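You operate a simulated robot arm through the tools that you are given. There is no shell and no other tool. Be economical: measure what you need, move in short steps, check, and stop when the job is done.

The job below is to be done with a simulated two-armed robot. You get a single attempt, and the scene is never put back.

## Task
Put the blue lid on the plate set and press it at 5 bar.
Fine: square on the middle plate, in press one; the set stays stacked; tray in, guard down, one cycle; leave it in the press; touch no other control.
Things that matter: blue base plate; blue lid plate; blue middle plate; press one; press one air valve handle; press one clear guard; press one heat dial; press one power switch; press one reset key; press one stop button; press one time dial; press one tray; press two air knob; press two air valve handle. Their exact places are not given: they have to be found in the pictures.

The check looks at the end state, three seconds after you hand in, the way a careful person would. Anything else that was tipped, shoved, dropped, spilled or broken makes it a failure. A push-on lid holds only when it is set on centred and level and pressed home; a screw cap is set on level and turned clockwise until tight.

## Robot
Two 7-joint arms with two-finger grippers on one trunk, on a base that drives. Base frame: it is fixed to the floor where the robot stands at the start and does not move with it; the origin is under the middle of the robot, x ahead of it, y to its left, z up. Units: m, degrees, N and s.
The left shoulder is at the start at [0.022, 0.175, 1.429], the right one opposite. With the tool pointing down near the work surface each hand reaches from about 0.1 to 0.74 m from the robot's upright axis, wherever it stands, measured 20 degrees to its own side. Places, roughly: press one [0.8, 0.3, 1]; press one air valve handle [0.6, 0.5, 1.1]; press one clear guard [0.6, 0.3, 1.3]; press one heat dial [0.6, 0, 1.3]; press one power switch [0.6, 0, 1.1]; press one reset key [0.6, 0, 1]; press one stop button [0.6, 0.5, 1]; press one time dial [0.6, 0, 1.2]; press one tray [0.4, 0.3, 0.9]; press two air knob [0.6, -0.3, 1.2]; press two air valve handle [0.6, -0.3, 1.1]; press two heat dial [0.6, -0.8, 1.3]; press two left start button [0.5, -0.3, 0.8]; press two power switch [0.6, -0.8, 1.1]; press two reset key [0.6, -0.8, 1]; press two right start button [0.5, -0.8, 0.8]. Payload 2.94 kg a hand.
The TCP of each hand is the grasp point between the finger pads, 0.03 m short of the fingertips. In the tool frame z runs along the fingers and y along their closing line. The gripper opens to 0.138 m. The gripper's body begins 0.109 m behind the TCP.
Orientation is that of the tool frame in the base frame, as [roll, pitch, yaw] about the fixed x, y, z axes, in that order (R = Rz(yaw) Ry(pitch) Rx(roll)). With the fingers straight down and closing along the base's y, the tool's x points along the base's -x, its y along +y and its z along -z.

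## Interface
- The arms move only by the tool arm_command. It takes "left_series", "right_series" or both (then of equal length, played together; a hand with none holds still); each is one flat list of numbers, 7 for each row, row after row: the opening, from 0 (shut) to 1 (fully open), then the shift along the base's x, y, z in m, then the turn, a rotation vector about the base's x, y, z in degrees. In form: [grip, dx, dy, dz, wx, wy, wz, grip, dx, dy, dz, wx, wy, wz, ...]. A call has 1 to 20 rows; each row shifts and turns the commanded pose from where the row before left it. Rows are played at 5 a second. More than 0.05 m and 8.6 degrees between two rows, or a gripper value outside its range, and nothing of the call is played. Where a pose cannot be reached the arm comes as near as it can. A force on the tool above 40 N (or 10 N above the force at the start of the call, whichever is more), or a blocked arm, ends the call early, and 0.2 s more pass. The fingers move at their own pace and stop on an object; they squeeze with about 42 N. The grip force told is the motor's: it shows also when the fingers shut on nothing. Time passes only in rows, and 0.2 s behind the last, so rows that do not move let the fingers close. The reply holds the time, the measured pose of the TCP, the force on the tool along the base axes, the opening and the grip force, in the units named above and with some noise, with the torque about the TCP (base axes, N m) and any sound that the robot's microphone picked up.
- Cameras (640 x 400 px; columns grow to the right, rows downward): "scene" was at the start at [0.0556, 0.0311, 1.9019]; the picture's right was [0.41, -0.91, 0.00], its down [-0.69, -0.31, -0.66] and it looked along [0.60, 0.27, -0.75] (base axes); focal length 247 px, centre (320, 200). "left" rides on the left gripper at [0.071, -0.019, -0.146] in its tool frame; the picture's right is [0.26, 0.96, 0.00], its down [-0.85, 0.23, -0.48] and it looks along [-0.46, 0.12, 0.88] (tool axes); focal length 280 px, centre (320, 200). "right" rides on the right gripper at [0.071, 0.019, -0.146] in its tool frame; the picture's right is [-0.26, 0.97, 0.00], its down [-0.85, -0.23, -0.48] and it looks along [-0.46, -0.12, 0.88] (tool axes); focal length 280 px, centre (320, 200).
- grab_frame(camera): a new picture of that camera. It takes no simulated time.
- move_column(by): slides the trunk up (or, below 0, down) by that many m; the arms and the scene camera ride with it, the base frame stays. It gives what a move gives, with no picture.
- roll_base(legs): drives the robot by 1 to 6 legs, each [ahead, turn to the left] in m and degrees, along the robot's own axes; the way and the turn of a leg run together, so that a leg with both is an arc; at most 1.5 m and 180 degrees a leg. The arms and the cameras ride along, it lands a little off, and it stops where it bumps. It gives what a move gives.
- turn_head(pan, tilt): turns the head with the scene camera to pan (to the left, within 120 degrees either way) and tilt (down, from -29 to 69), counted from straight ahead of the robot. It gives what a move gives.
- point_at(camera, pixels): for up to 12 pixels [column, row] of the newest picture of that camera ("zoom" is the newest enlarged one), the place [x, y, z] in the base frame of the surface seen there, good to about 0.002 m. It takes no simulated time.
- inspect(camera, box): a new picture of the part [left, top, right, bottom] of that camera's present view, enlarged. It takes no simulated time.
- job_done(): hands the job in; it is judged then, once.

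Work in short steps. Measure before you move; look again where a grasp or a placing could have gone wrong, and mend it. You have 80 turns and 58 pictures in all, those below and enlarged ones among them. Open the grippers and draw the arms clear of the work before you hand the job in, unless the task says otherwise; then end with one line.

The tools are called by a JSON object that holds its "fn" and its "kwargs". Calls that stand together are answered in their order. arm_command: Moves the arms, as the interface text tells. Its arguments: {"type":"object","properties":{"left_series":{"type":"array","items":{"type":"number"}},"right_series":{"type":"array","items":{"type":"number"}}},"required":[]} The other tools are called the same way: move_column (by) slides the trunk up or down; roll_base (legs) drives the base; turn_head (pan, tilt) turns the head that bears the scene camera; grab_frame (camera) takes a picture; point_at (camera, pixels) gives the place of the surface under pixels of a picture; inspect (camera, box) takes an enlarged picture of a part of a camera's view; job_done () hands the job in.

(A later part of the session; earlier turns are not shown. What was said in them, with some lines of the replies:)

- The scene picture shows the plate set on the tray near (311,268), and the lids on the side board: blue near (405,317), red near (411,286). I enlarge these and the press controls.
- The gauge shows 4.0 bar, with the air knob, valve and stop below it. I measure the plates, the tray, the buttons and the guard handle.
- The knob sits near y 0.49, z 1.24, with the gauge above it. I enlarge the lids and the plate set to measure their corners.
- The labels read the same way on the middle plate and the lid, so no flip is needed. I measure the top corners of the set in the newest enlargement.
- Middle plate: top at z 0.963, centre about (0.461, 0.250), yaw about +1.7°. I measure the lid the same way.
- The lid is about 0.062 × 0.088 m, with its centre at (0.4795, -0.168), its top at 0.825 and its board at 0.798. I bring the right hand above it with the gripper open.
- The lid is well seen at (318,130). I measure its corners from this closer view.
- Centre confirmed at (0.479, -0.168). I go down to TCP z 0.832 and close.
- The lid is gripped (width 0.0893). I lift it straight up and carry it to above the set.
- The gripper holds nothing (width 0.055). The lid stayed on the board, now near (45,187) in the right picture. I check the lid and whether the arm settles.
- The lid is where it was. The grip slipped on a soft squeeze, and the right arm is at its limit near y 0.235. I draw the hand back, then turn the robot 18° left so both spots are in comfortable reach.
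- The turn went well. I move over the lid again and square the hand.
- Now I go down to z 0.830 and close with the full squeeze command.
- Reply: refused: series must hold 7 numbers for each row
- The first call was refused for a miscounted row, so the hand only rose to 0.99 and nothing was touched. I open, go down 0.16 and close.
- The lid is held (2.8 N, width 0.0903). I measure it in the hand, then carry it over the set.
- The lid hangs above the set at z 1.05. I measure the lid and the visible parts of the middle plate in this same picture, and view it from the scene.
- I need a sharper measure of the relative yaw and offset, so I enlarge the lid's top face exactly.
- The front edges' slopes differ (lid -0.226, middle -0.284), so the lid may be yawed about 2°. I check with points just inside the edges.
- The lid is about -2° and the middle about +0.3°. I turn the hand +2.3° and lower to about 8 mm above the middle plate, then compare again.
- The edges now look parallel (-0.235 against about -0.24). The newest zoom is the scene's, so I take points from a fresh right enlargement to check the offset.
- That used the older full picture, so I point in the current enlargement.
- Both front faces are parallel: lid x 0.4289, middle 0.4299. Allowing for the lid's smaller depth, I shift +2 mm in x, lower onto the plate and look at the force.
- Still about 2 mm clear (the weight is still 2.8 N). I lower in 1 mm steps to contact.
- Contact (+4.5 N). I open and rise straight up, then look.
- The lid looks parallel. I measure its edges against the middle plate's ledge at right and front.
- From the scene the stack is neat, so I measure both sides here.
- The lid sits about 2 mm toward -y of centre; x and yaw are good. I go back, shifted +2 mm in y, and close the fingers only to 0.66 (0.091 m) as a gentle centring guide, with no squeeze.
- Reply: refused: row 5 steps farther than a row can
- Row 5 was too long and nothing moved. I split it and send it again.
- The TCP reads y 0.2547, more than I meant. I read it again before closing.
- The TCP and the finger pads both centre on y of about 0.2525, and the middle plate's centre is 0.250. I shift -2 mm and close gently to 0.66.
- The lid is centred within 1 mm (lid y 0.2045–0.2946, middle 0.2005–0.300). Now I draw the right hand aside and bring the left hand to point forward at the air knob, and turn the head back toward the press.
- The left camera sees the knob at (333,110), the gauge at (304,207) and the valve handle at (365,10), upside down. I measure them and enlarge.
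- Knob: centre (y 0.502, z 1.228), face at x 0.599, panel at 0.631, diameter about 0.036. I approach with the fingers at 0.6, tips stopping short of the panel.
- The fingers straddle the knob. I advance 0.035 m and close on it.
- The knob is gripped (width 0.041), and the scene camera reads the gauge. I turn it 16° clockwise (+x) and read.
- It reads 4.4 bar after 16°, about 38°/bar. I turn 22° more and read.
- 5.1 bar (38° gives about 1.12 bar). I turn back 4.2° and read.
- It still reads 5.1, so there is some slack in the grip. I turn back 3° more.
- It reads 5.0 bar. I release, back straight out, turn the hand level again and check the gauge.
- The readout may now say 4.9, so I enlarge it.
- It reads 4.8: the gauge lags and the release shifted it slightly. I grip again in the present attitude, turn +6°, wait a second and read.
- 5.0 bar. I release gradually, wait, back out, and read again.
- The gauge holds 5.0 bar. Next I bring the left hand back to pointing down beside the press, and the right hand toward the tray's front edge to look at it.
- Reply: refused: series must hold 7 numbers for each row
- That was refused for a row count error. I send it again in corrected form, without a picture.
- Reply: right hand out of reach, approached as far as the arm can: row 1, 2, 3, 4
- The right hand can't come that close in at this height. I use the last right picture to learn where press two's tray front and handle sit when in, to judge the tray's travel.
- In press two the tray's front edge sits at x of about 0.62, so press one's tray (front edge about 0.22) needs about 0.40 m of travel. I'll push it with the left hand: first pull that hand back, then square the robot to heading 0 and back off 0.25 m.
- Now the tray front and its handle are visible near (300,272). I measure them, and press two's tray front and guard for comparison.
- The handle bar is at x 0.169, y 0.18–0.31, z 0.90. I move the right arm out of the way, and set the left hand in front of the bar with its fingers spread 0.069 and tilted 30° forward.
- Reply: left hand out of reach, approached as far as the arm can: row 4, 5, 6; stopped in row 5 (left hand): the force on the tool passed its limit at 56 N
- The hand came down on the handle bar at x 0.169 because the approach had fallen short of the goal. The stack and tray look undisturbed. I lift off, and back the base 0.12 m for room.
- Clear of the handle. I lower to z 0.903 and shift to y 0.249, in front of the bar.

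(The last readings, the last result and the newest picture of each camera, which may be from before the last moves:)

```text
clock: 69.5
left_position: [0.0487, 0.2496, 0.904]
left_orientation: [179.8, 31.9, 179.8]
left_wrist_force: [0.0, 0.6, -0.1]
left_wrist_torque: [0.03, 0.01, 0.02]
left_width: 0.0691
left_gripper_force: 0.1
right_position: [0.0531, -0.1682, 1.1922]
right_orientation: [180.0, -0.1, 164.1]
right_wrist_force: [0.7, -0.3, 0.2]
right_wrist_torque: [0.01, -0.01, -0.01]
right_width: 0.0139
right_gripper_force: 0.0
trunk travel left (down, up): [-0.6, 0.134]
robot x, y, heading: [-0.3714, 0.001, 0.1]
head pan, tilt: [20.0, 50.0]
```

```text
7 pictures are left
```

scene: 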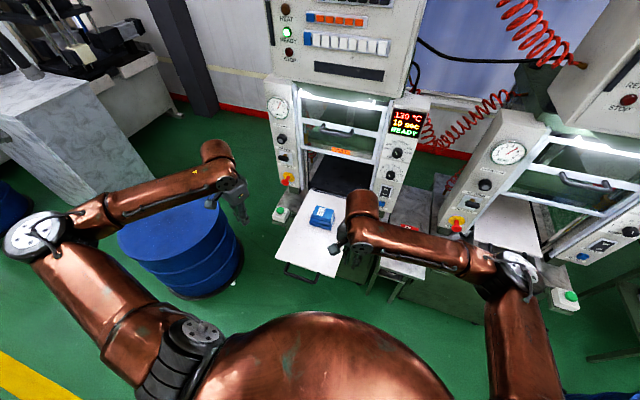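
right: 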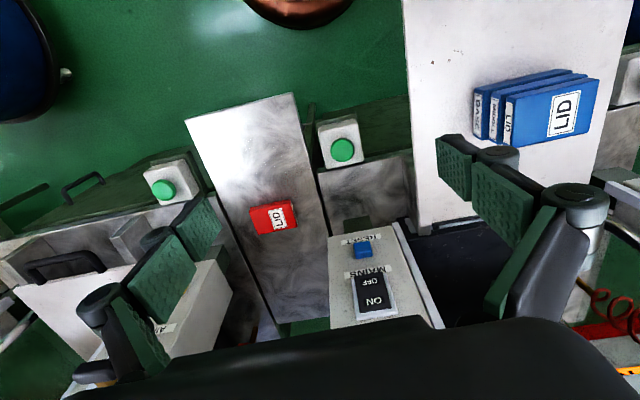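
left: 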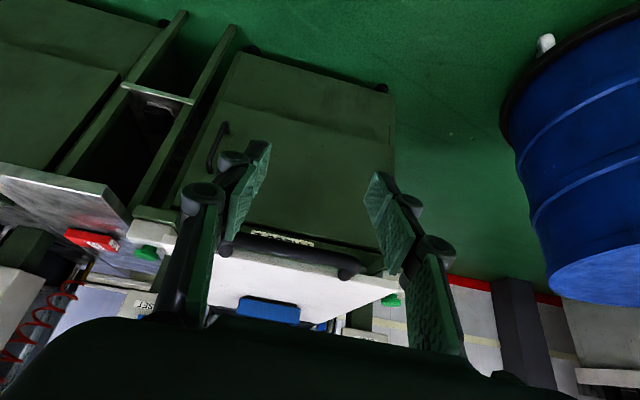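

The bar lies ahead between and across both fingers. I push forward slowly, 0.02 m a row.

{"fn": "arm_command", "kwargs": {"left_series": [0.5, 0.03, 0, 0, 0, 0, 0, 0.5, 0.03, 0, 0, 0, 0, 0, 0.5, 0.02, 0, 0, 0, 0, 0, 0.5, 0.01, 0, 0, 0, 0, 0, 0.5, 0.01, 0, 0, 0, 0, 0, 0.5, 0.012, 0, 0, 0, 0, 0, 0.5, 0.015, 0, 0, 0, 0, 0, 0.5, 0.018, 0, 0, 0, 0, 0, 0.5, 0.02, 0, 0, 0, 0, 0, 0.5, 0.02, 0, 0, 0, 0, 0, 0.5, 0.018, 0, 0, 0, 0, 0, 0.5, 0.012, 0, 0, 0, 0, 0, 0.5, 0.006, 0, 0, 0, 0, 0, 0.5, 0, 0, 0, 0, 0, 0]}}

{"fn": "inspect", "kwargs": {"camera": "scene", "box": [260, 150, 370, 280]}}

```text
clock: 72.5
left_position: [0.2701, 0.2499, 0.9031]
left_orientation: [179.8, 31.8, 179.9]
left_wrist_force: [-2.2, -1.2, -2.8]
left_wrist_torque: [-0.12, 0.1, 0.05]
left_width: 0.068
left_gripper_force: 0.0
right_position: [0.0533, -0.1697, 1.1912]
right_orientation: [-180.0, 0.0, 164.1]
right_wrist_force: [-0.5, -0.7, 0.0]
right_wrist_torque: [0.0, 0.0, 0.0]
right_width: 0.0137
right_gripper_force: 0.1
trunk travel left (down, up): [-0.6, 0.134]
robot x, y, heading: [-0.3705, -0.0006, 0.1]
head pan, tilt: [20.0, 50.0]
```

```text
3.08 times, centred on (315, 215) of scene
```

zoom: 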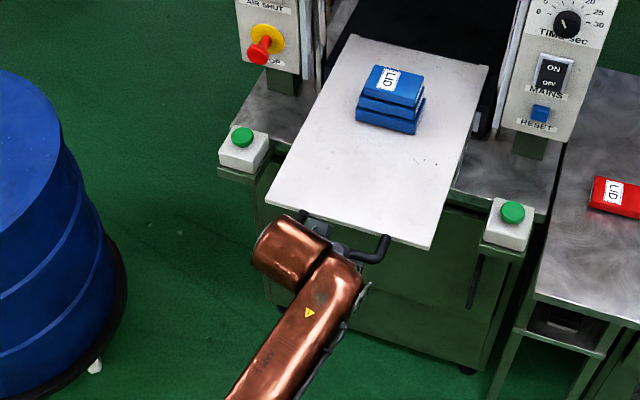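

The tray slides well and the stack is intact. I measure the new front edge, the handle and the stack.

{"fn": "point_at", "kwargs": {"camera": "zoom", "pixels": [[270, 200], [425, 240], [372, 256], [390, 90], [375, 55], [345, 40], [480, 68], [385, 100], [380, 128]]}}

```text
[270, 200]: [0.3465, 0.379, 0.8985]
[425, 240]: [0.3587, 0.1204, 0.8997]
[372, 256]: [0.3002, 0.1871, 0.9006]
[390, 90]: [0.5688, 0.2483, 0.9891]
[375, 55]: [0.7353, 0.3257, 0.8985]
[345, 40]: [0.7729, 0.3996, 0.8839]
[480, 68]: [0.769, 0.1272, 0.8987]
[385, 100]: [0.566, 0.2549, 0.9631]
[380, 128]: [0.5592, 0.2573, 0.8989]
```

The front edge is at x 0.347, so about 0.27 m remains. I draw the hand back, drive the base forward 0.22 m (the hand stays short of the bar), then push again with the arm.

{"fn": "arm_command", "kwargs": {"left_series": [0.5, -0.04, 0, 0, 0, 0, 0, 0.5, -0.045, 0, 0, 0, 0, 0, 0.5, -0.045, 0, 0, 0, 0, 0, 0.5, -0.045, 0, 0, 0, 0, 0, 0.5, -0.045, 0, 0, 0, 0, 0, 0.5, 0, 0, 0, 0, 0, 0]}}

{"fn": "roll_base", "kwargs": {"legs": [[0.2, 0]]}}

```text
clock: 73.9
left_position: [0.0498, 0.2487, 0.9026]
left_orientation: [179.9, 31.8, 180.0]
left_wrist_force: [0.8, 0.5, 0.7]
left_wrist_torque: [0.0, 0.02, 0.04]
left_width: 0.069
left_gripper_force: 0.0
right_position: [0.0536, -0.1685, 1.1925]
right_orientation: [180.0, -0.1, 164.1]
right_wrist_force: [-0.7, -0.7, -0.2]
right_wrist_torque: [0.02, 0.02, -0.03]
right_width: 0.0137
right_gripper_force: 0.1
trunk travel left (down, up): [-0.6, 0.134]
robot x, y, heading: [-0.3704, -0.0, 0.1]
head pan, tilt: [20.0, 50.0]
```

```text
clock: 75.5
left_position: [0.2484, 0.2512, 0.9024]
left_orientation: [179.7, 31.7, -180.0]
left_wrist_force: [0.2, 0.1, -0.9]
left_wrist_torque: [0.01, 0.05, 0.04]
left_width: 0.069
left_gripper_force: 0.1
right_position: [0.2537, -0.1661, 1.1922]
right_orientation: [180.0, -0.1, 164.1]
right_wrist_force: [0.7, 0.3, -0.1]
right_wrist_torque: [-0.01, 0.04, -0.02]
right_width: 0.014
right_gripper_force: 0.0
trunk travel left (down, up): [-0.6, 0.134]
robot x, y, heading: [-0.171, 0.0008, 0.4]
head pan, tilt: [20.0, 50.0]
```

In place just behind the bar. I push 0.245 m slowly.

{"fn": "arm_command", "kwargs": {"left_series": [0.5, 0.015, 0, 0, 0, 0, 0, 0.5, 0.01, 0, 0, 0, 0, 0, 0.5, 0.012, 0, 0, 0, 0, 0, 0.5, 0.015, 0, 0, 0, 0, 0, 0.5, 0.018, 0, 0, 0, 0, 0, 0.5, 0.02, 0, 0, 0, 0, 0, 0.5, 0.02, 0, 0, 0, 0, 0, 0.5, 0.02, 0, 0, 0, 0, 0, 0.5, 0.02, 0, 0, 0, 0, 0, 0.5, 0.02, 0, 0, 0, 0, 0, 0.5, 0.02, 0, 0, 0, 0, 0, 0.5, 0.02, 0, 0, 0, 0, 0, 0.5, 0.018, 0, 0, 0, 0, 0, 0.5, 0.012, 0, 0, 0, 0, 0, 0.5, 0.006, 0, 0, 0, 0, 0, 0.5, 0, 0, 0, 0, 0, 0]}}

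```text
clock: 78.9
left_position: [0.4933, 0.2497, 0.9002]
left_orientation: [179.8, 31.8, -179.9]
left_wrist_force: [-3.1, 1.5, -2.3]
left_wrist_torque: [-0.11, 0.04, 0.11]
left_width: 0.0693
left_gripper_force: 0.7
right_position: [0.2518, -0.1663, 1.1922]
right_orientation: [180.0, 0.0, 164.1]
right_wrist_force: [-0.8, 0.3, 0.7]
right_wrist_torque: [0.02, -0.06, 0.02]
right_width: 0.014
right_gripper_force: 0.0
trunk travel left (down, up): [-0.6, 0.134]
robot x, y, heading: [-0.167, 0.0036, 0.5]
head pan, tilt: [20.0, 50.0]
```

Still only sliding friction. I continue in 8 mm steps until it meets the stop.

{"fn": "arm_command", "kwargs": {"left_series": [0.5, 0.008, 0, 0, 0, 0, 0, 0.5, 0.008, 0, 0, 0, 0, 0, 0.5, 0.008, 0, 0, 0, 0, 0, 0.5, 0.008, 0, 0, 0, 0, 0, 0.5, 0, 0, 0, 0, 0, 0]}}

```text
clock: 80.1
left_position: [0.5268, 0.2502, 0.9028]
left_orientation: [179.8, 31.9, -180.0]
left_wrist_force: [-0.4, 0.5, -0.8]
left_wrist_torque: [-0.03, 0.01, 0.01]
left_width: 0.0691
left_gripper_force: 0.0
right_position: [0.2526, -0.1677, 1.1921]
right_orientation: [180.0, 0.0, 164.2]
right_wrist_force: [-1.5, 0.2, -0.5]
right_wrist_torque: [0.0, 0.0, -0.02]
right_width: 0.0141
right_gripper_force: 0.0
trunk travel left (down, up): [-0.6, 0.134]
robot x, y, heading: [-0.1687, -0.0008, 0.6]
head pan, tilt: [20.0, 50.0]
```

The force is near zero, so the tray may have glided ahead a little. I continue in small steps.

{"fn": "arm_command", "kwargs": {"left_series": [0.5, 0.007, 0, 0, 0, 0, 0, 0.5, 0.007, 0, 0, 0, 0, 0, 0.5, 0.006, 0, 0, 0, 0, 0, 0.5, 0.005, 0, 0, 0, 0, 0, 0.5, 0, 0, 0, 0, 0, 0]}}

```text
clock: 81.3
left_position: [0.5449, 0.252, 0.8976]
left_orientation: [179.9, 31.1, -179.7]
left_wrist_force: [-32.8, 1.5, -10.0]
left_wrist_torque: [-0.29, 0.46, 1.3]
left_width: 0.0717
left_gripper_force: 1.6
right_position: [0.2501, -0.1667, 1.1929]
right_orientation: [-179.9, 0.1, 164.3]
right_wrist_force: [0.1, -0.2, -0.5]
right_wrist_torque: [0.0, 0.01, 0.01]
right_width: 0.0138
right_gripper_force: 0.0
trunk travel left (down, up): [-0.6, 0.134]
robot x, y, heading: [-0.1689, -0.0019, 0.5]
head pan, tilt: [20.0, 50.0]
```

Firm stop at TCP 0.545 (33 N), so the tray is in. I back the hand away and look.

{"fn": "arm_command", "kwargs": {"left_series": [0.5, -0.03, 0, 0, 0, 0, 0, 0.5, -0.045, 0, 0, 0, 0, 0, 0.5, -0.045, 0, 0, 0, 0, 0, 0.5, -0.045, 0, 0.01, 0, 0, 0, 0.5, -0.04, 0.02, 0, 0, 0, 0, 0.5, 0, 0, 0, 0, 0, 0]}}

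{"fn": "turn_head", "kwargs": {"pan": 16, "tilt": 36}}

{"fn": "inspect", "kwargs": {"camera": "scene", "box": [200, 90, 440, 310]}}

```text
clock: 82.7
left_position: [0.3479, 0.269, 0.9138]
left_orientation: [179.8, 31.7, -179.9]
left_wrist_force: [-0.1, -0.8, -0.5]
left_wrist_torque: [0.03, 0.0, 0.02]
left_width: 0.0692
left_gripper_force: 0.0
right_position: [0.2547, -0.1672, 1.1926]
right_orientation: [180.0, -0.1, 164.1]
right_wrist_force: [-0.7, 0.1, 0.4]
right_wrist_torque: [0.02, 0.01, 0.02]
right_width: 0.0138
right_gripper_force: 0.0
trunk travel left (down, up): [-0.6, 0.134]
robot x, y, heading: [-0.1702, 0.0051, 0.3]
head pan, tilt: [20.0, 50.0]
```

```text
clock: 83.5
left_position: [0.3466, 0.2702, 0.9132]
left_orientation: [179.8, 31.8, -179.9]
left_wrist_force: [0.2, -0.1, -0.3]
left_wrist_torque: [-0.02, 0.01, 0.02]
left_width: 0.0688
left_gripper_force: 0.1
right_position: [0.251, -0.1673, 1.1928]
right_orientation: [-179.9, -0.1, 164.1]
right_wrist_force: [-0.1, -0.3, 0.6]
right_wrist_torque: [-0.04, -0.02, 0.01]
right_width: 0.0136
right_gripper_force: 0.1
trunk travel left (down, up): [-0.6, 0.134]
robot x, y, heading: [-0.1692, -0.0034, 0.1]
head pan, tilt: [16.0, 36.0]
```

```text
1.82 times, centred on (320, 200) of scene
```

zoom: 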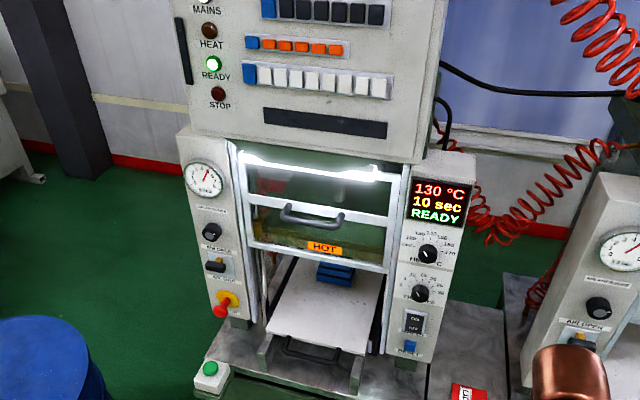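

The tray is in, with the stack under the platen at (337,272). I measure the guard handle, the bottom frame and the buttons.

{"fn": "point_at", "kwargs": {"camera": "zoom", "pixels": [[305, 221], [320, 224], [287, 214], [340, 219], [285, 205], [320, 268], [255, 246], [380, 268], [320, 206], [335, 268], [337, 280], [210, 369]]}}

```text
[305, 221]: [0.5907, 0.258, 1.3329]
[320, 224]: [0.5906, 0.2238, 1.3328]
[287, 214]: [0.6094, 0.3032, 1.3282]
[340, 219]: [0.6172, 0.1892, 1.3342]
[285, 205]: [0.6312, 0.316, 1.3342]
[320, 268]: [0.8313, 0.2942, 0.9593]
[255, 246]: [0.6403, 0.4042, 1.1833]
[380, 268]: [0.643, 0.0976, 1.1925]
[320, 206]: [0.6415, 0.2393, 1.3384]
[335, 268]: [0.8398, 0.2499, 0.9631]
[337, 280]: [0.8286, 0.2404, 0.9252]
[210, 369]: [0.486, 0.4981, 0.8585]
```

The guard handle bar is at x 0.591, y 0.19–0.31, z 1.333. I raise the left hand to z 1.42, pitch the fingers forward to nearly level, and bring them over the bar from above.

{"fn": "arm_command", "kwargs": {"left_series": [0.5, 0, 0, 0.046, 0, 0, 0, 0.5, 0, 0, 0.046, 0, -8, 0, 0.5, 0, 0, 0.046, 0, -8, 0, 0.5, 0, 0, 0.046, 0, -8, 0, 0.5, 0, -0.005, 0.046, 0, -8, 0, 0.5, 0, -0.005, 0.046, 0, -8, 0, 0.5, 0, -0.005, 0.046, 0, -8, 0, 0.5, 0, -0.005, 0.046, 0, -5, 0, 0.5, 0, 0, 0.046, 0, 0, 0, 0.5, 0, 0, 0.046, 0, 0, 0, 0.5, 0, 0, 0.046, 0, 0, 0, 0.5, 0, 0, 0, 0, 0, 0]}}

```text
clock: 86.1
left_position: [0.3475, 0.2517, 1.2906]
left_orientation: [-179.7, 84.8, -179.5]
left_wrist_force: [-0.6, -0.1, -0.9]
left_wrist_torque: [0.0, -0.01, 0.04]
left_width: 0.0689
left_gripper_force: 0.0
left hand out of reach, approached as far as the arm can: row 9, 10, 11
right_position: [0.2524, -0.1674, 1.1916]
right_orientation: [-180.0, 0.0, 164.1]
right_wrist_force: [0.5, -0.4, 0.5]
right_wrist_torque: [0.02, 0.02, -0.04]
right_width: 0.0135
right_gripper_force: 0.2
trunk travel left (down, up): [-0.6, 0.134]
robot x, y, heading: [-0.1723, 0.0007, 0.3]
head pan, tilt: [16.0, 36.0]
```

It stopped at z 1.29, because the arm is folded too tightly here. I go forward 0.1 m (still 0.14 m short of the guard) and see whether it reaches the commanded height.

{"fn": "arm_command", "kwargs": {"left_series": [0.5, 0.035, 0, 0, 0, 0, 0, 0.5, 0.035, 0, 0, 0, 0, 0, 0.5, 0.03, 0, 0, 0, 0, 0, 0.5, 0, 0, 0, 0, 0, 0]}}

```text
clock: 87.1
left_position: [0.4455, 0.2502, 1.2914]
left_orientation: [-179.6, 84.8, -179.3]
left_wrist_force: [0.2, -0.6, -0.5]
left_wrist_torque: [-0.01, 0.0, -0.02]
left_width: 0.0688
left_gripper_force: 0.1
right_position: [0.2514, -0.1675, 1.1926]
right_orientation: [-180.0, 0.0, 164.2]
right_wrist_force: [-0.5, -0.1, -0.2]
right_wrist_torque: [0.0, -0.01, 0.04]
right_width: 0.0139
right_gripper_force: 0.0
trunk travel left (down, up): [-0.6, 0.134]
robot x, y, heading: [-0.1719, 0.0039, 0.2]
head pan, tilt: [16.0, 36.0]
```

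The commanded pose equals the measured one. I raise by 0.095 m here.

{"fn": "arm_command", "kwargs": {"left_series": [0.5, 0, 0, 0.04, 0, 0, 0, 0.5, 0, 0, 0.04, 0, 0, 0, 0.5, 0, 0, 0.015, 0, 0, 0, 0.5, 0, 0, 0, 0, 0, 0]}}

```text
clock: 88.1
left_position: [0.4456, 0.2476, 1.3841]
left_orientation: [-179.5, 84.8, -179.3]
left_wrist_force: [0.4, 0.5, -0.3]
left_wrist_torque: [-0.03, -0.05, 0.01]
left_width: 0.0689
left_gripper_force: 0.0
right_position: [0.2527, -0.1665, 1.1918]
right_orientation: [-180.0, 0.0, 164.2]
right_wrist_force: [-0.5, 0.1, -1.1]
right_wrist_torque: [-0.03, 0.02, 0.01]
right_width: 0.0139
right_gripper_force: 0.1
trunk travel left (down, up): [-0.6, 0.134]
robot x, y, heading: [-0.1665, 0.002, 0.2]
head pan, tilt: [16.0, 36.0]
```

Now forward 0.14 m over the bar, then down to touch it.

{"fn": "arm_command", "kwargs": {"left_series": [0.5, 0.04, 0, 0, 0, 0, 0, 0.5, 0.04, 0, 0, 0, 0, 0, 0.5, 0.04, 0, 0, 0, 0, 0, 0.5, 0.02, 0, 0, 0, 0, 0, 0.5, 0, 0, -0.012, 0, 0, 0, 0.5, 0, 0, -0.01, 0, 0, 0, 0.5, 0, 0, -0.01, 0, 0, 0, 0.5, 0, 0, -0.01, 0, 0, 0, 0.5, 0, 0, 0, 0, 0, 0]}}

```text
clock: 90.1
left_position: [0.5863, 0.2512, 1.3446]
left_orientation: [-179.8, 84.9, -179.5]
left_wrist_force: [-0.8, -0.1, 3.5]
left_wrist_torque: [-0.06, 0.0, -0.05]
left_width: 0.069
left_gripper_force: 0.1
right_position: [0.2528, -0.167, 1.1927]
right_orientation: [180.0, 0.0, 164.2]
right_wrist_force: [0.9, 0.8, 0.5]
right_wrist_torque: [-0.02, -0.01, 0.02]
right_width: 0.0135
right_gripper_force: 0.0
trunk travel left (down, up): [-0.6, 0.134]
robot x, y, heading: [-0.1668, -0.0009, 0.4]
head pan, tilt: [16.0, 36.0]
```

In contact (3.5 N up). I press the guard down, 0.02 m a row.

{"fn": "arm_command", "kwargs": {"left_series": [0.5, 0, 0, -0.015, 0, 0, 0, 0.5, 0, 0, -0.02, 0, 0, 0, 0.5, 0, 0, -0.02, 0, 0, 0, 0.5, 0, 0, -0.02, 0, 0, 0, 0.5, 0, 0, -0.02, 0, 0, 0, 0.5, 0, 0, -0.02, 0, 0, 0, 0.5, 0, 0, -0.02, 0, 0, 0, 0.5, 0, 0, -0.02, 0, 0, 0, 0.5, 0, 0, -0.02, 0, 0, 0, 0.5, 0, 0, 0, 0, 0, 0]}}

{"fn": "inspect", "kwargs": {"camera": "scene", "box": [200, 90, 440, 310]}}

```text
clock: 92.3
left_position: [0.5872, 0.2496, 1.1681]
left_orientation: [-179.7, 84.7, -179.4]
left_wrist_force: [-0.4, 0.1, 0.2]
left_wrist_torque: [0.0, 0.01, -0.02]
left_width: 0.069
left_gripper_force: 0.0
right_position: [0.2525, -0.167, 1.1912]
right_orientation: [-179.9, 0.0, 164.2]
right_wrist_force: [0.5, -0.3, 0.4]
right_wrist_torque: [-0.01, -0.01, -0.01]
right_width: 0.0137
right_gripper_force: 0.0
trunk travel left (down, up): [-0.6, 0.134]
robot x, y, heading: [-0.1694, -0.0006, 0.1]
head pan, tilt: [16.0, 36.0]
```

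```text
1.82 times, centred on (320, 200) of scene
```

zoom: 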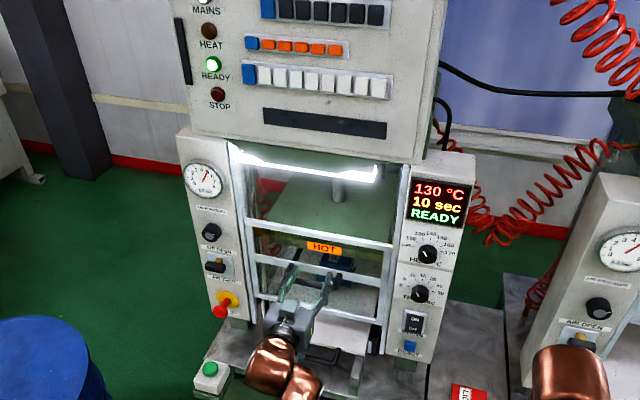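

The guard has come down with the hand. I keep going down until it resists.

{"fn": "arm_command", "kwargs": {"left_series": [0.5, 0, 0, -0.015, 0, 0, 0, 0.5, 0, 0, -0.015, 0, 0, 0, 0.5, 0, 0, -0.012, 0, 0, 0, 0.5, 0, 0, -0.01, 0, 0, 0, 0.5, 0, 0, -0.01, 0, 0, 0, 0.5, 0, 0, -0.01, 0, 0, 0, 0.5, 0, 0, 0, 0, 0, 0]}}

{"fn": "point_at", "kwargs": {"camera": "zoom", "pixels": [[345, 316], [365, 318], [372, 280], [280, 258], [330, 285], [262, 292], [340, 350], [270, 228]]}}

```text
clock: 93.9
left_position: [0.5869, 0.2502, 1.0955]
left_orientation: [-179.5, 84.8, -179.2]
left_wrist_force: [-0.1, 0.1, 0.9]
left_wrist_torque: [-0.06, 0.02, 0.0]
left_width: 0.069
left_gripper_force: 0.1
right_position: [0.2525, -0.1669, 1.1934]
right_orientation: [180.0, 0.0, 164.1]
right_wrist_force: [0.4, 0.9, 0.2]
right_wrist_torque: [0.02, -0.02, 0.02]
right_width: 0.0139
right_gripper_force: 0.0
trunk travel left (down, up): [-0.6, 0.134]
robot x, y, heading: [-0.1708, -0.0013, 0.4]
head pan, tilt: [16.0, 36.0]
```

```text
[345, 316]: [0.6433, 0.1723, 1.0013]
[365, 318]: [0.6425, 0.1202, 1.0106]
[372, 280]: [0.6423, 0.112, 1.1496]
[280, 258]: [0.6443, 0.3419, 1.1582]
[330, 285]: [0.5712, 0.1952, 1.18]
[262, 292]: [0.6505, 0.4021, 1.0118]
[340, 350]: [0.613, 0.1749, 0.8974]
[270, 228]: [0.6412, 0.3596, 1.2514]
```

The bottom frame was at z of about 1.0 when the hand was at 1.168, so now it is about 0.93. I go on down to the stop.

{"fn": "arm_command", "kwargs": {"left_series": [0.5, 0, 0, -0.008, 0, 0, 0, 0.5, 0, 0, -0.008, 0, 0, 0, 0.5, 0, 0, -0.008, 0, 0, 0, 0.5, 0, 0, -0.006, 0, 0, 0, 0.5, 0, 0, -0.006, 0, 0, 0, 0.5, 0, 0, 0, 0, 0, 0]}}

```text
clock: 94.7
left_position: [0.5904, 0.2494, 1.0897]
left_orientation: [178.9, 86.6, 179.0]
left_wrist_force: [-2.6, 0.3, 9.1]
left_wrist_torque: [-0.38, -0.07, -0.1]
left_width: 0.07
left_gripper_force: 0.4
right_position: [0.2539, -0.1659, 1.1908]
right_orientation: [-180.0, 0.0, 164.4]
right_wrist_force: [0.4, 0.5, -0.7]
right_wrist_torque: [0.0, 0.05, 0.0]
right_width: 0.0139
right_gripper_force: 0.0
trunk travel left (down, up): [-0.6, 0.134]
robot x, y, heading: [-0.171, -0.0012, -0.0]
head pan, tilt: [16.0, 36.0]
stopped in row 4 (left hand): the force on the tool passed its limit at 43 N (the readings are from after the stop); the commanded pose is now the measured one
```

The guard is down on its stop. I retreat the left hand, turn it to point down, and shift toward the left button's side.

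{"fn": "arm_command", "kwargs": {"left_series": [0.5, 0, 0, 0.012, 0, 0, 0, 0.5, -0.045, 0, 0.005, 0, 0, 0, 0.5, -0.045, 0, 0, 0, 0, 0, 0.5, -0.045, 0, 0, 0, 0, 0, 0.5, -0.045, 0, 0, 0, 0, 0, 0.4, 0, 0.035, 0, 0, 8, 0, 0.3, 0, 0.035, 0, 0, 8, 0, 0.2, 0, 0.035, 0, 0, 8, 0, 0, 0, 0.035, 0, 0, 8, 0, 0, 0, 0.035, 0, 0, 8, 0, 0, 0, 0.035, 0, 0, 8, 0, 0, 0, 0.035, 0, 0, 8, 0, 0, 0, 0, 0, 0, 8, 0, 0, 0, 0, 0, 0, 8, 0, 0, 0, 0, 0, 0, 8, 0, 0, 0, 0, 0, 0, 6, 0, 0, 0, 0, 0, 0, 0, 0]}}

{"fn": "roll_base", "kwargs": {"legs": [[0.14, 0]]}}

{"fn": "inspect", "kwargs": {"camera": "scene", "box": [180, 120, 440, 340]}}

```text
clock: 98.3
left_position: [0.4072, 0.4967, 1.1039]
left_orientation: [179.9, 0.2, 179.9]
left_wrist_force: [0.0, -0.1, -0.9]
left_wrist_torque: [0.03, -0.02, 0.0]
left_width: 0.0
left_gripper_force: 28.7
right_position: [0.2521, -0.1659, 1.1914]
right_orientation: [180.0, 0.0, 164.3]
right_wrist_force: [-0.1, 0.3, 0.0]
right_wrist_torque: [0.02, -0.01, -0.03]
right_width: 0.0136
right_gripper_force: 0.1
trunk travel left (down, up): [-0.6, 0.134]
robot x, y, heading: [-0.167, -0.0005, 0.4]
head pan, tilt: [16.0, 36.0]
```

```text
clock: 99.8
left_position: [0.5482, 0.4967, 1.1023]
left_orientation: [179.9, -0.4, 179.8]
left_wrist_force: [0.6, 0.3, -1.0]
left_wrist_torque: [0.01, 0.03, 0.0]
left_width: 0.0
left_gripper_force: 28.3
right_position: [0.3962, -0.1652, 1.1922]
right_orientation: [180.0, -0.1, 164.5]
right_wrist_force: [0.6, 0.1, -0.2]
right_wrist_torque: [0.01, 0.03, 0.02]
right_width: 0.014
right_gripper_force: 0.1
trunk travel left (down, up): [-0.6, 0.134]
robot x, y, heading: [-0.0297, -0.0015, 0.4]
head pan, tilt: [16.0, 36.0]
stopped in leg 1: the force on the tool passed its limit at 76 N (the readings are from after the stop); the commanded pose is now the measured one
```

```text
1.82 times, centred on (310, 230) of scene
```

zoom: 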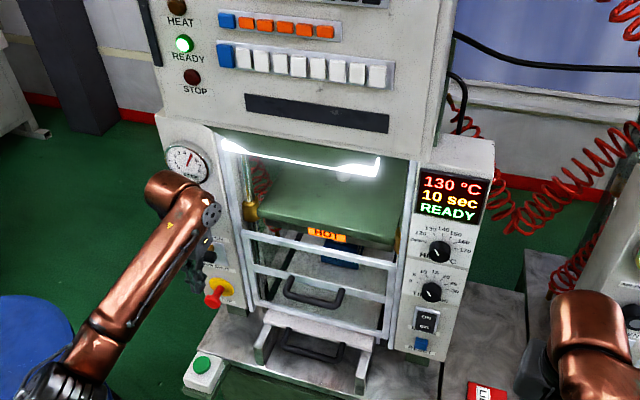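

The base stopped early: the left arm touched the press's left panel (x 0.548, 76 N). I draw the hand straight back at once and then check the gauge, knob and valve.

{"fn": "arm_command", "kwargs": {"left_series": [0, -0.04, 0, 0, 0, 0, 0, 0, -0.04, 0, 0, 0, 0, 0, 0, -0.04, 0, 0, 0, 0, 0, 0, 0, 0, 0, 0, 0, 0]}}

{"fn": "inspect", "kwargs": {"camera": "scene", "box": [222, 194, 270, 272]}}

```text
clock: 100.8
left_position: [0.4289, 0.4997, 1.1008]
left_orientation: [179.7, -0.3, 179.8]
left_wrist_force: [0.1, -0.2, 0.0]
left_wrist_torque: [0.02, 0.05, -0.03]
left_width: 0.0
left_gripper_force: 28.5
right_position: [0.3982, -0.1661, 1.1913]
right_orientation: [-179.9, -0.1, 164.5]
right_wrist_force: [0.1, 0.0, 0.6]
right_wrist_torque: [0.01, 0.03, -0.05]
right_width: 0.0139
right_gripper_force: 0.1
trunk travel left (down, up): [-0.6, 0.134]
robot x, y, heading: [-0.0259, -0.0, 0.3]
head pan, tilt: [16.0, 36.0]
```

```text
5.13 times, centred on (246, 233) of scene
```

zoom: 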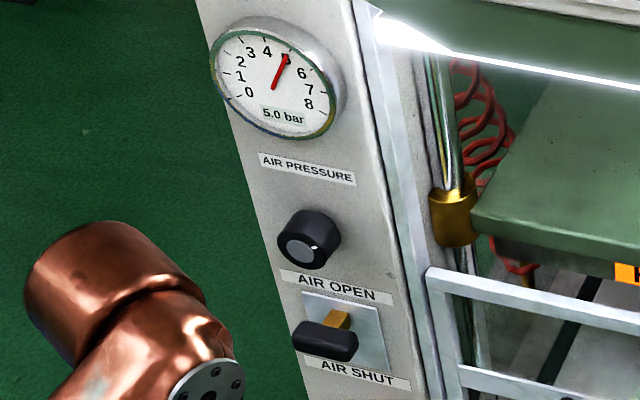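

Luckily the gauge still shows 5.0 bar, and the knob and valve look unchanged. I bring both closed hands over the two green buttons, tips about 2 cm above.

{"fn": "arm_command", "kwargs": {"left_series": [0, 0.0069, 0, -0.024, 0, 0, 0, 0, 0.0069, 0, -0.024, 0, 0, 0, 0, 0.0069, 0, -0.024, 0, 0, 0, 0, 0.0069, 0, -0.024, 0, 0, 0, 0, 0.0069, 0, -0.024, 0, 0, 0, 0, 0.0069, 0, -0.024, 0, 0, 0, 0, 0.0069, 0, -0.024, 0, 0, 0, 0, 0.0069, 0, -0.023, 0, 0, 0, 0, 0, 0, 0, 0, 0, 0], "right_series": [0, 0.0116, 0.0209, -0.0353, 0, 0, 2, 0, 0.0116, 0.0209, -0.0353, 0, 0, 2, 0, 0.0116, 0.0209, -0.0353, 0, 0, 2, 0, 0.0116, 0.0209, -0.0353, 0, 0, 2, 0, 0.0116, 0.0209, -0.0353, 0, 0, 2, 0, 0.0116, 0.0209, -0.0353, 0, 0, 2, 0, 0.0116, 0.0209, -0.0353, 0, 0, 2, 0, 0.0116, 0.0209, -0.0353, 0, 0, 2, 0, 0, 0, 0, 0, 0, 0]}}

```text
clock: 102.8
left_position: [0.4807, 0.4983, 0.9125]
left_orientation: [179.7, -0.2, 179.8]
left_wrist_force: [-0.5, 0.1, -0.5]
left_wrist_torque: [0.02, -0.02, 0.02]
left_width: 0.0001
left_gripper_force: 28.6
right_position: [0.4852, 0.0043, 0.9085]
right_orientation: [179.9, -0.1, -179.6]
right_wrist_force: [-0.2, -0.1, -0.1]
right_wrist_torque: [-0.02, -0.01, -0.02]
right_width: 0.0002
right_gripper_force: 27.7
trunk travel left (down, up): [-0.6, 0.134]
robot x, y, heading: [-0.0312, 0.0001, 0.3]
head pan, tilt: [16.0, 36.0]
```

Both hands are over the buttons. I level the tips at 5 mm above, then press both together about 13 mm past the top, hold briefly and rise.

{"fn": "arm_command", "kwargs": {"left_series": [0, 0.005, 0, -0.0185, 0, 0, 0, 0, 0, 0, 0, 0, 0, 0], "right_series": [0, 0.003, -0.003, -0.0145, 0, 0, 0, 0, 0, 0, 0, 0, 0, 0]}}

{"fn": "arm_command", "kwargs": {"left_series": [0, 0, 0, -0.008, 0, 0, 0, 0, 0, 0, -0.006, 0, 0, 0, 0, 0, 0, -0.003, 0, 0, 0, 0, 0, 0, 0, 0, 0, 0, 0, 0, 0, 0, 0, 0, 0], "right_series": [0, 0, 0, -0.008, 0, 0, 0, 0, 0, 0, -0.006, 0, 0, 0, 0, 0, 0, -0.003, 0, 0, 0, 0, 0, 0, 0, 0, 0, 0, 0, 0, 0, 0, 0, 0, 0]}}

```text
clock: 103.4
left_position: [0.4853, 0.4989, 0.8927]
left_orientation: [179.7, -0.3, 179.8]
left_wrist_force: [0.4, -0.7, 0.7]
left_wrist_torque: [0.01, -0.02, 0.0]
left_width: 0.0
left_gripper_force: 28.2
right_position: [0.4896, -0.0004, 0.8956]
right_orientation: [-179.9, 0.1, -179.5]
right_wrist_force: [0.3, 0.6, 0.1]
right_wrist_torque: [0.03, 0.01, -0.01]
right_width: 0.0
right_gripper_force: 28.7
trunk travel left (down, up): [-0.6, 0.134]
robot x, y, heading: [-0.0264, -0.0008, 0.5]
head pan, tilt: [16.0, 36.0]
```

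```text
clock: 104.6
left_position: [0.4862, 0.4981, 0.8779]
left_orientation: [179.7, -0.1, 179.9]
left_wrist_force: [-0.8, 1.5, 15.9]
left_wrist_torque: [0.02, -0.09, 0.02]
left_width: 0.0061
left_gripper_force: 28.4
right_position: [0.4905, 0.0003, 0.8796]
right_orientation: [179.8, 0.1, -179.6]
right_wrist_force: [1.4, 0.5, 5.0]
right_wrist_torque: [0.03, -0.07, 0.02]
right_width: 0.0058
right_gripper_force: 28.1
trunk travel left (down, up): [-0.6, 0.134]
robot x, y, heading: [-0.0226, 0.0017, 0.7]
head pan, tilt: [16.0, 36.0]
heard: click, click
```

Two clicks heard, so both buttons are down. I hold still for another second and listen.

{"fn": "arm_command", "kwargs": {"left_series": [0, 0, 0, 0, 0, 0, 0, 0, 0, 0, 0, 0, 0, 0, 0, 0, 0, 0, 0, 0, 0, 0, 0, 0, 0, 0, 0, 0, 0, 0, 0, 0, 0, 0, 0], "right_series": [0, 0, 0, 0, 0, 0, 0, 0, 0, 0, 0, 0, 0, 0, 0, 0, 0, 0, 0, 0, 0, 0, 0, 0, 0, 0, 0, 0, 0, 0, 0, 0, 0, 0, 0]}}

{"fn": "inspect", "kwargs": {"camera": "scene", "box": [220, 110, 420, 330]}}

```text
clock: 105.8
left_position: [0.4858, 0.4972, 0.8774]
left_orientation: [179.6, 0.0, 179.8]
left_wrist_force: [2.4, 5.3, 20.7]
left_wrist_torque: [0.13, -0.18, 0.04]
left_width: 0.0059
left_gripper_force: 28.1
right_position: [0.4908, -0.0001, 0.878]
right_orientation: [180.0, 0.0, -179.6]
right_wrist_force: [0.5, 0.8, 4.6]
right_wrist_torque: [-0.02, -0.05, -0.01]
right_width: 0.0061
right_gripper_force: 28.2
trunk travel left (down, up): [-0.6, 0.134]
robot x, y, heading: [-0.0271, -0.0001, 0.3]
head pan, tilt: [16.0, 36.0]
```

```text
1.82 times, centred on (320, 220) of scene
```

zoom: 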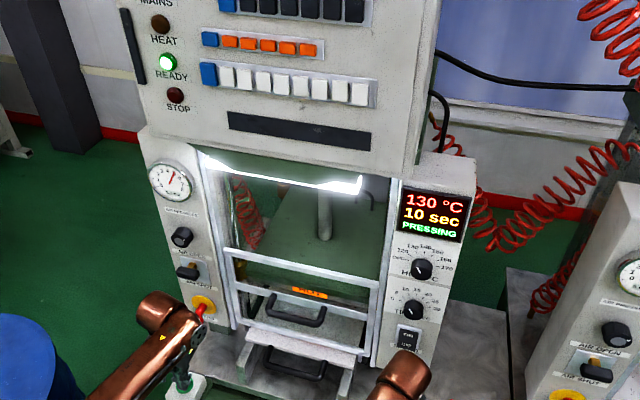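

The display shows PRESSING, with the guard down and the platen on the set. The cycle is running, so I release both buttons and draw the hands up and back.

{"fn": "arm_command", "kwargs": {"left_series": [0, 0, 0, 0.02, 0, 0, 0, 0, 0, 0, 0.03, 0, 0, 0, 0, -0.04, 0, 0.02, 0, 0, 0, 0, -0.04, 0, 0.02, 0, 0, 0, 0, -0.04, 0, 0.02, 0, 0, 0, 0, 0, 0, 0, 0, 0, 0], "right_series": [0, 0, 0, 0.02, 0, 0, 0, 0, 0, 0, 0.03, 0, 0, 0, 0, -0.04, 0, 0.02, 0, 0, 0, 0, -0.04, 0, 0.02, 0, 0, 0, 0, -0.04, 0, 0.02, 0, 0, 0, 0, 0, 0, 0, 0, 0, 0]}}

{"fn": "arm_command", "kwargs": {"left_series": [1, 0, 0, 0, 0, 0, 0, 1, 0, 0, 0, 0, 0, 0, 1, 0, 0, 0, 0, 0, 0, 1, 0, 0, 0, 0, 0, 0, 1, 0, 0, 0, 0, 0, 0, 1, 0, 0, 0, 0, 0, 0, 1, 0, 0, 0, 0, 0, 0, 1, 0, 0, 0, 0, 0, 0, 1, 0, 0, 0, 0, 0, 0, 1, 0, 0, 0, 0, 0, 0, 1, 0, 0, 0, 0, 0, 0, 1, 0, 0, 0, 0, 0, 0, 1, 0, 0, 0, 0, 0, 0, 1, 0, 0, 0, 0, 0, 0, 1, 0, 0, 0, 0, 0, 0], "right_series": [1, 0, 0, 0, 0, 0, 0, 1, 0, 0, 0, 0, 0, 0, 1, 0, 0, 0, 0, 0, 0, 1, 0, 0, 0, 0, 0, 0, 1, 0, 0, 0, 0, 0, 0, 1, 0, 0, 0, 0, 0, 0, 1, 0, 0, 0, 0, 0, 0, 1, 0, 0, 0, 0, 0, 0, 1, 0, 0, 0, 0, 0, 0, 1, 0, 0, 0, 0, 0, 0, 1, 0, 0, 0, 0, 0, 0, 1, 0, 0, 0, 0, 0, 0, 1, 0, 0, 0, 0, 0, 0, 1, 0, 0, 0, 0, 0, 0, 1, 0, 0, 0, 0, 0, 0]}}

{"fn": "arm_command", "kwargs": {"left_series": [1, 0, 0, 0, 0, 0, 0, 1, 0, 0, 0, 0, 0, 0, 1, 0, 0, 0, 0, 0, 0, 1, 0, 0, 0, 0, 0, 0, 1, 0, 0, 0, 0, 0, 0, 1, 0, 0, 0, 0, 0, 0, 1, 0, 0, 0, 0, 0, 0, 1, 0, 0, 0, 0, 0, 0, 1, 0, 0, 0, 0, 0, 0, 1, 0, 0, 0, 0, 0, 0, 1, 0, 0, 0, 0, 0, 0, 1, 0, 0, 0, 0, 0, 0, 1, 0, 0, 0, 0, 0, 0, 1, 0, 0, 0, 0, 0, 0, 1, 0, 0, 0, 0, 0, 0]}}

{"fn": "arm_command", "kwargs": {"left_series": [1, 0, 0, 0, 0, 0, 0, 1, 0, 0, 0, 0, 0, 0, 1, 0, 0, 0, 0, 0, 0, 1, 0, 0, 0, 0, 0, 0, 1, 0, 0, 0, 0, 0, 0, 1, 0, 0, 0, 0, 0, 0, 1, 0, 0, 0, 0, 0, 0, 1, 0, 0, 0, 0, 0, 0, 1, 0, 0, 0, 0, 0, 0, 1, 0, 0, 0, 0, 0, 0, 1, 0, 0, 0, 0, 0, 0, 1, 0, 0, 0, 0, 0, 0, 1, 0, 0, 0, 0, 0, 0, 1, 0, 0, 0, 0, 0, 0, 1, 0, 0, 0, 0, 0, 0]}}

```text
clock: 107.2
left_position: [0.3676, 0.5009, 0.9867]
left_orientation: [179.8, -0.4, 179.8]
left_wrist_force: [0.2, -0.6, -0.6]
left_wrist_torque: [-0.02, 0.06, 0.0]
left_width: 0.0002
left_gripper_force: 28.5
right_position: [0.3727, -0.0007, 0.9894]
right_orientation: [-179.9, -0.1, -179.7]
right_wrist_force: [1.6, -0.2, -0.8]
right_wrist_torque: [-0.01, 0.05, -0.01]
right_width: 0.0
right_gripper_force: 28.6
trunk travel left (down, up): [-0.6, 0.134]
robot x, y, heading: [-0.026, 0.003, 0.3]
head pan, tilt: [16.0, 36.0]
```

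```text
clock: 110.4
left_position: [0.3656, 0.5024, 0.9872]
left_orientation: [179.8, -0.3, 179.8]
left_wrist_force: [-0.1, 0.3, -0.5]
left_wrist_torque: [0.01, 0.03, -0.02]
left_width: 0.1379
left_gripper_force: 0.1
right_position: [0.3715, -0.0001, 0.9893]
right_orientation: [179.9, 0.1, -179.6]
right_wrist_force: [0.3, -0.1, -0.3]
right_wrist_torque: [0.0, 0.01, 0.02]
right_width: 0.1378
right_gripper_force: 0.1
trunk travel left (down, up): [-0.6, 0.134]
robot x, y, heading: [-0.0282, -0.0003, 0.3]
head pan, tilt: [16.0, 36.0]
```

```text
clock: 113.6
left_position: [0.3658, 0.5015, 0.9875]
left_orientation: [179.8, -0.3, 179.9]
left_wrist_force: [-0.3, -0.4, 0.5]
left_wrist_torque: [0.0, 0.02, 0.02]
left_width: 0.1378
left_gripper_force: 0.0
right_position: [0.3716, -0.0002, 0.9898]
right_orientation: [-180.0, 0.0, -179.7]
right_wrist_force: [0.3, 0.5, 0.4]
right_wrist_torque: [0.02, -0.02, -0.03]
right_width: 0.1381
right_gripper_force: 0.1
trunk travel left (down, up): [-0.6, 0.134]
robot x, y, heading: [-0.0264, 0.0006, 0.2]
head pan, tilt: [16.0, 36.0]
```

```text
clock: 116.8
left_position: [0.366, 0.5016, 0.9878]
left_orientation: [179.8, -0.3, 179.8]
left_wrist_force: [-0.3, -0.3, -0.5]
left_wrist_torque: [-0.02, 0.02, -0.02]
left_width: 0.1379
left_gripper_force: 0.1
right_position: [0.3709, -0.0018, 0.9886]
right_orientation: [-180.0, 0.0, -179.6]
right_wrist_force: [-0.2, 0.4, 0.9]
right_wrist_torque: [0.0, -0.02, 0.02]
right_width: 0.1381
right_gripper_force: 0.0
trunk travel left (down, up): [-0.6, 0.134]
robot x, y, heading: [-0.0264, 0.0053, 0.4]
head pan, tilt: [16.0, 36.0]
```

More than 12 s have passed since the start. I wait a little more and take the last picture.

{"fn": "arm_command", "kwargs": {"left_series": [1, 0, 0, 0, 0, 0, 0, 1, 0, 0, 0, 0, 0, 0, 1, 0, 0, 0, 0, 0, 0, 1, 0, 0, 0, 0, 0, 0, 1, 0, 0, 0, 0, 0, 0, 1, 0, 0, 0, 0, 0, 0, 1, 0, 0, 0, 0, 0, 0, 1, 0, 0, 0, 0, 0, 0, 1, 0, 0, 0, 0, 0, 0, 1, 0, 0, 0, 0, 0, 0]}}

{"fn": "inspect", "kwargs": {"camera": "scene", "box": [225, 180, 405, 300]}}

```text
clock: 119.0
left_position: [0.3661, 0.5007, 0.9871]
left_orientation: [179.8, -0.2, 179.7]
left_wrist_force: [0.6, 1.3, 0.5]
left_wrist_torque: [-0.02, 0.02, -0.03]
left_width: 0.1381
left_gripper_force: 0.1
right_position: [0.3714, -0.0005, 0.9897]
right_orientation: [-180.0, -0.1, -179.6]
right_wrist_force: [0.1, 0.3, -0.4]
right_wrist_torque: [0.02, -0.03, 0.04]
right_width: 0.1378
right_gripper_force: 0.0
trunk travel left (down, up): [-0.6, 0.134]
robot x, y, heading: [-0.0305, 0.0011, 0.6]
head pan, tilt: [16.0, 36.0]
```

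```text
3.33 times, centred on (315, 240) of scene
```

zoom: 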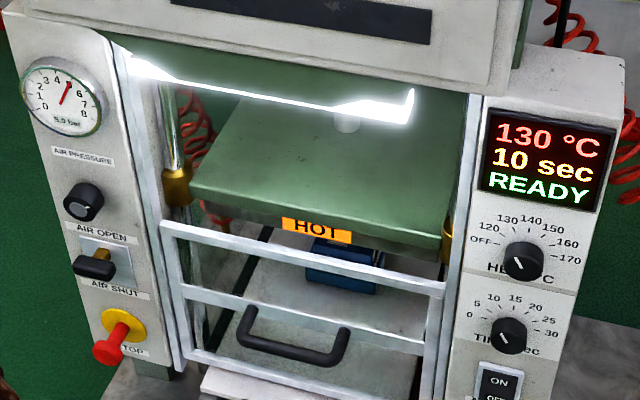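

The cycle ran through PRESSING and is back to READY. The gauge is at 5.0 bar, the guard is down, the tray is in with the set under the raised platen, and the hands are open and clear. I hand in.

{"fn": "job_done", "kwargs": {}}

```text
The job is handed in.
```

I put the blue lid on the plate set, and press one ran one full cycle at 5.0 bar. The tray is in, the guard is down, and the set is still in the press. Two bumps happened on the way: the left hand came down on the tray handle (56 N), and the left arm touched press one's left panel (76 N). After the panel touch the gauge, knob and valve looked unchanged.
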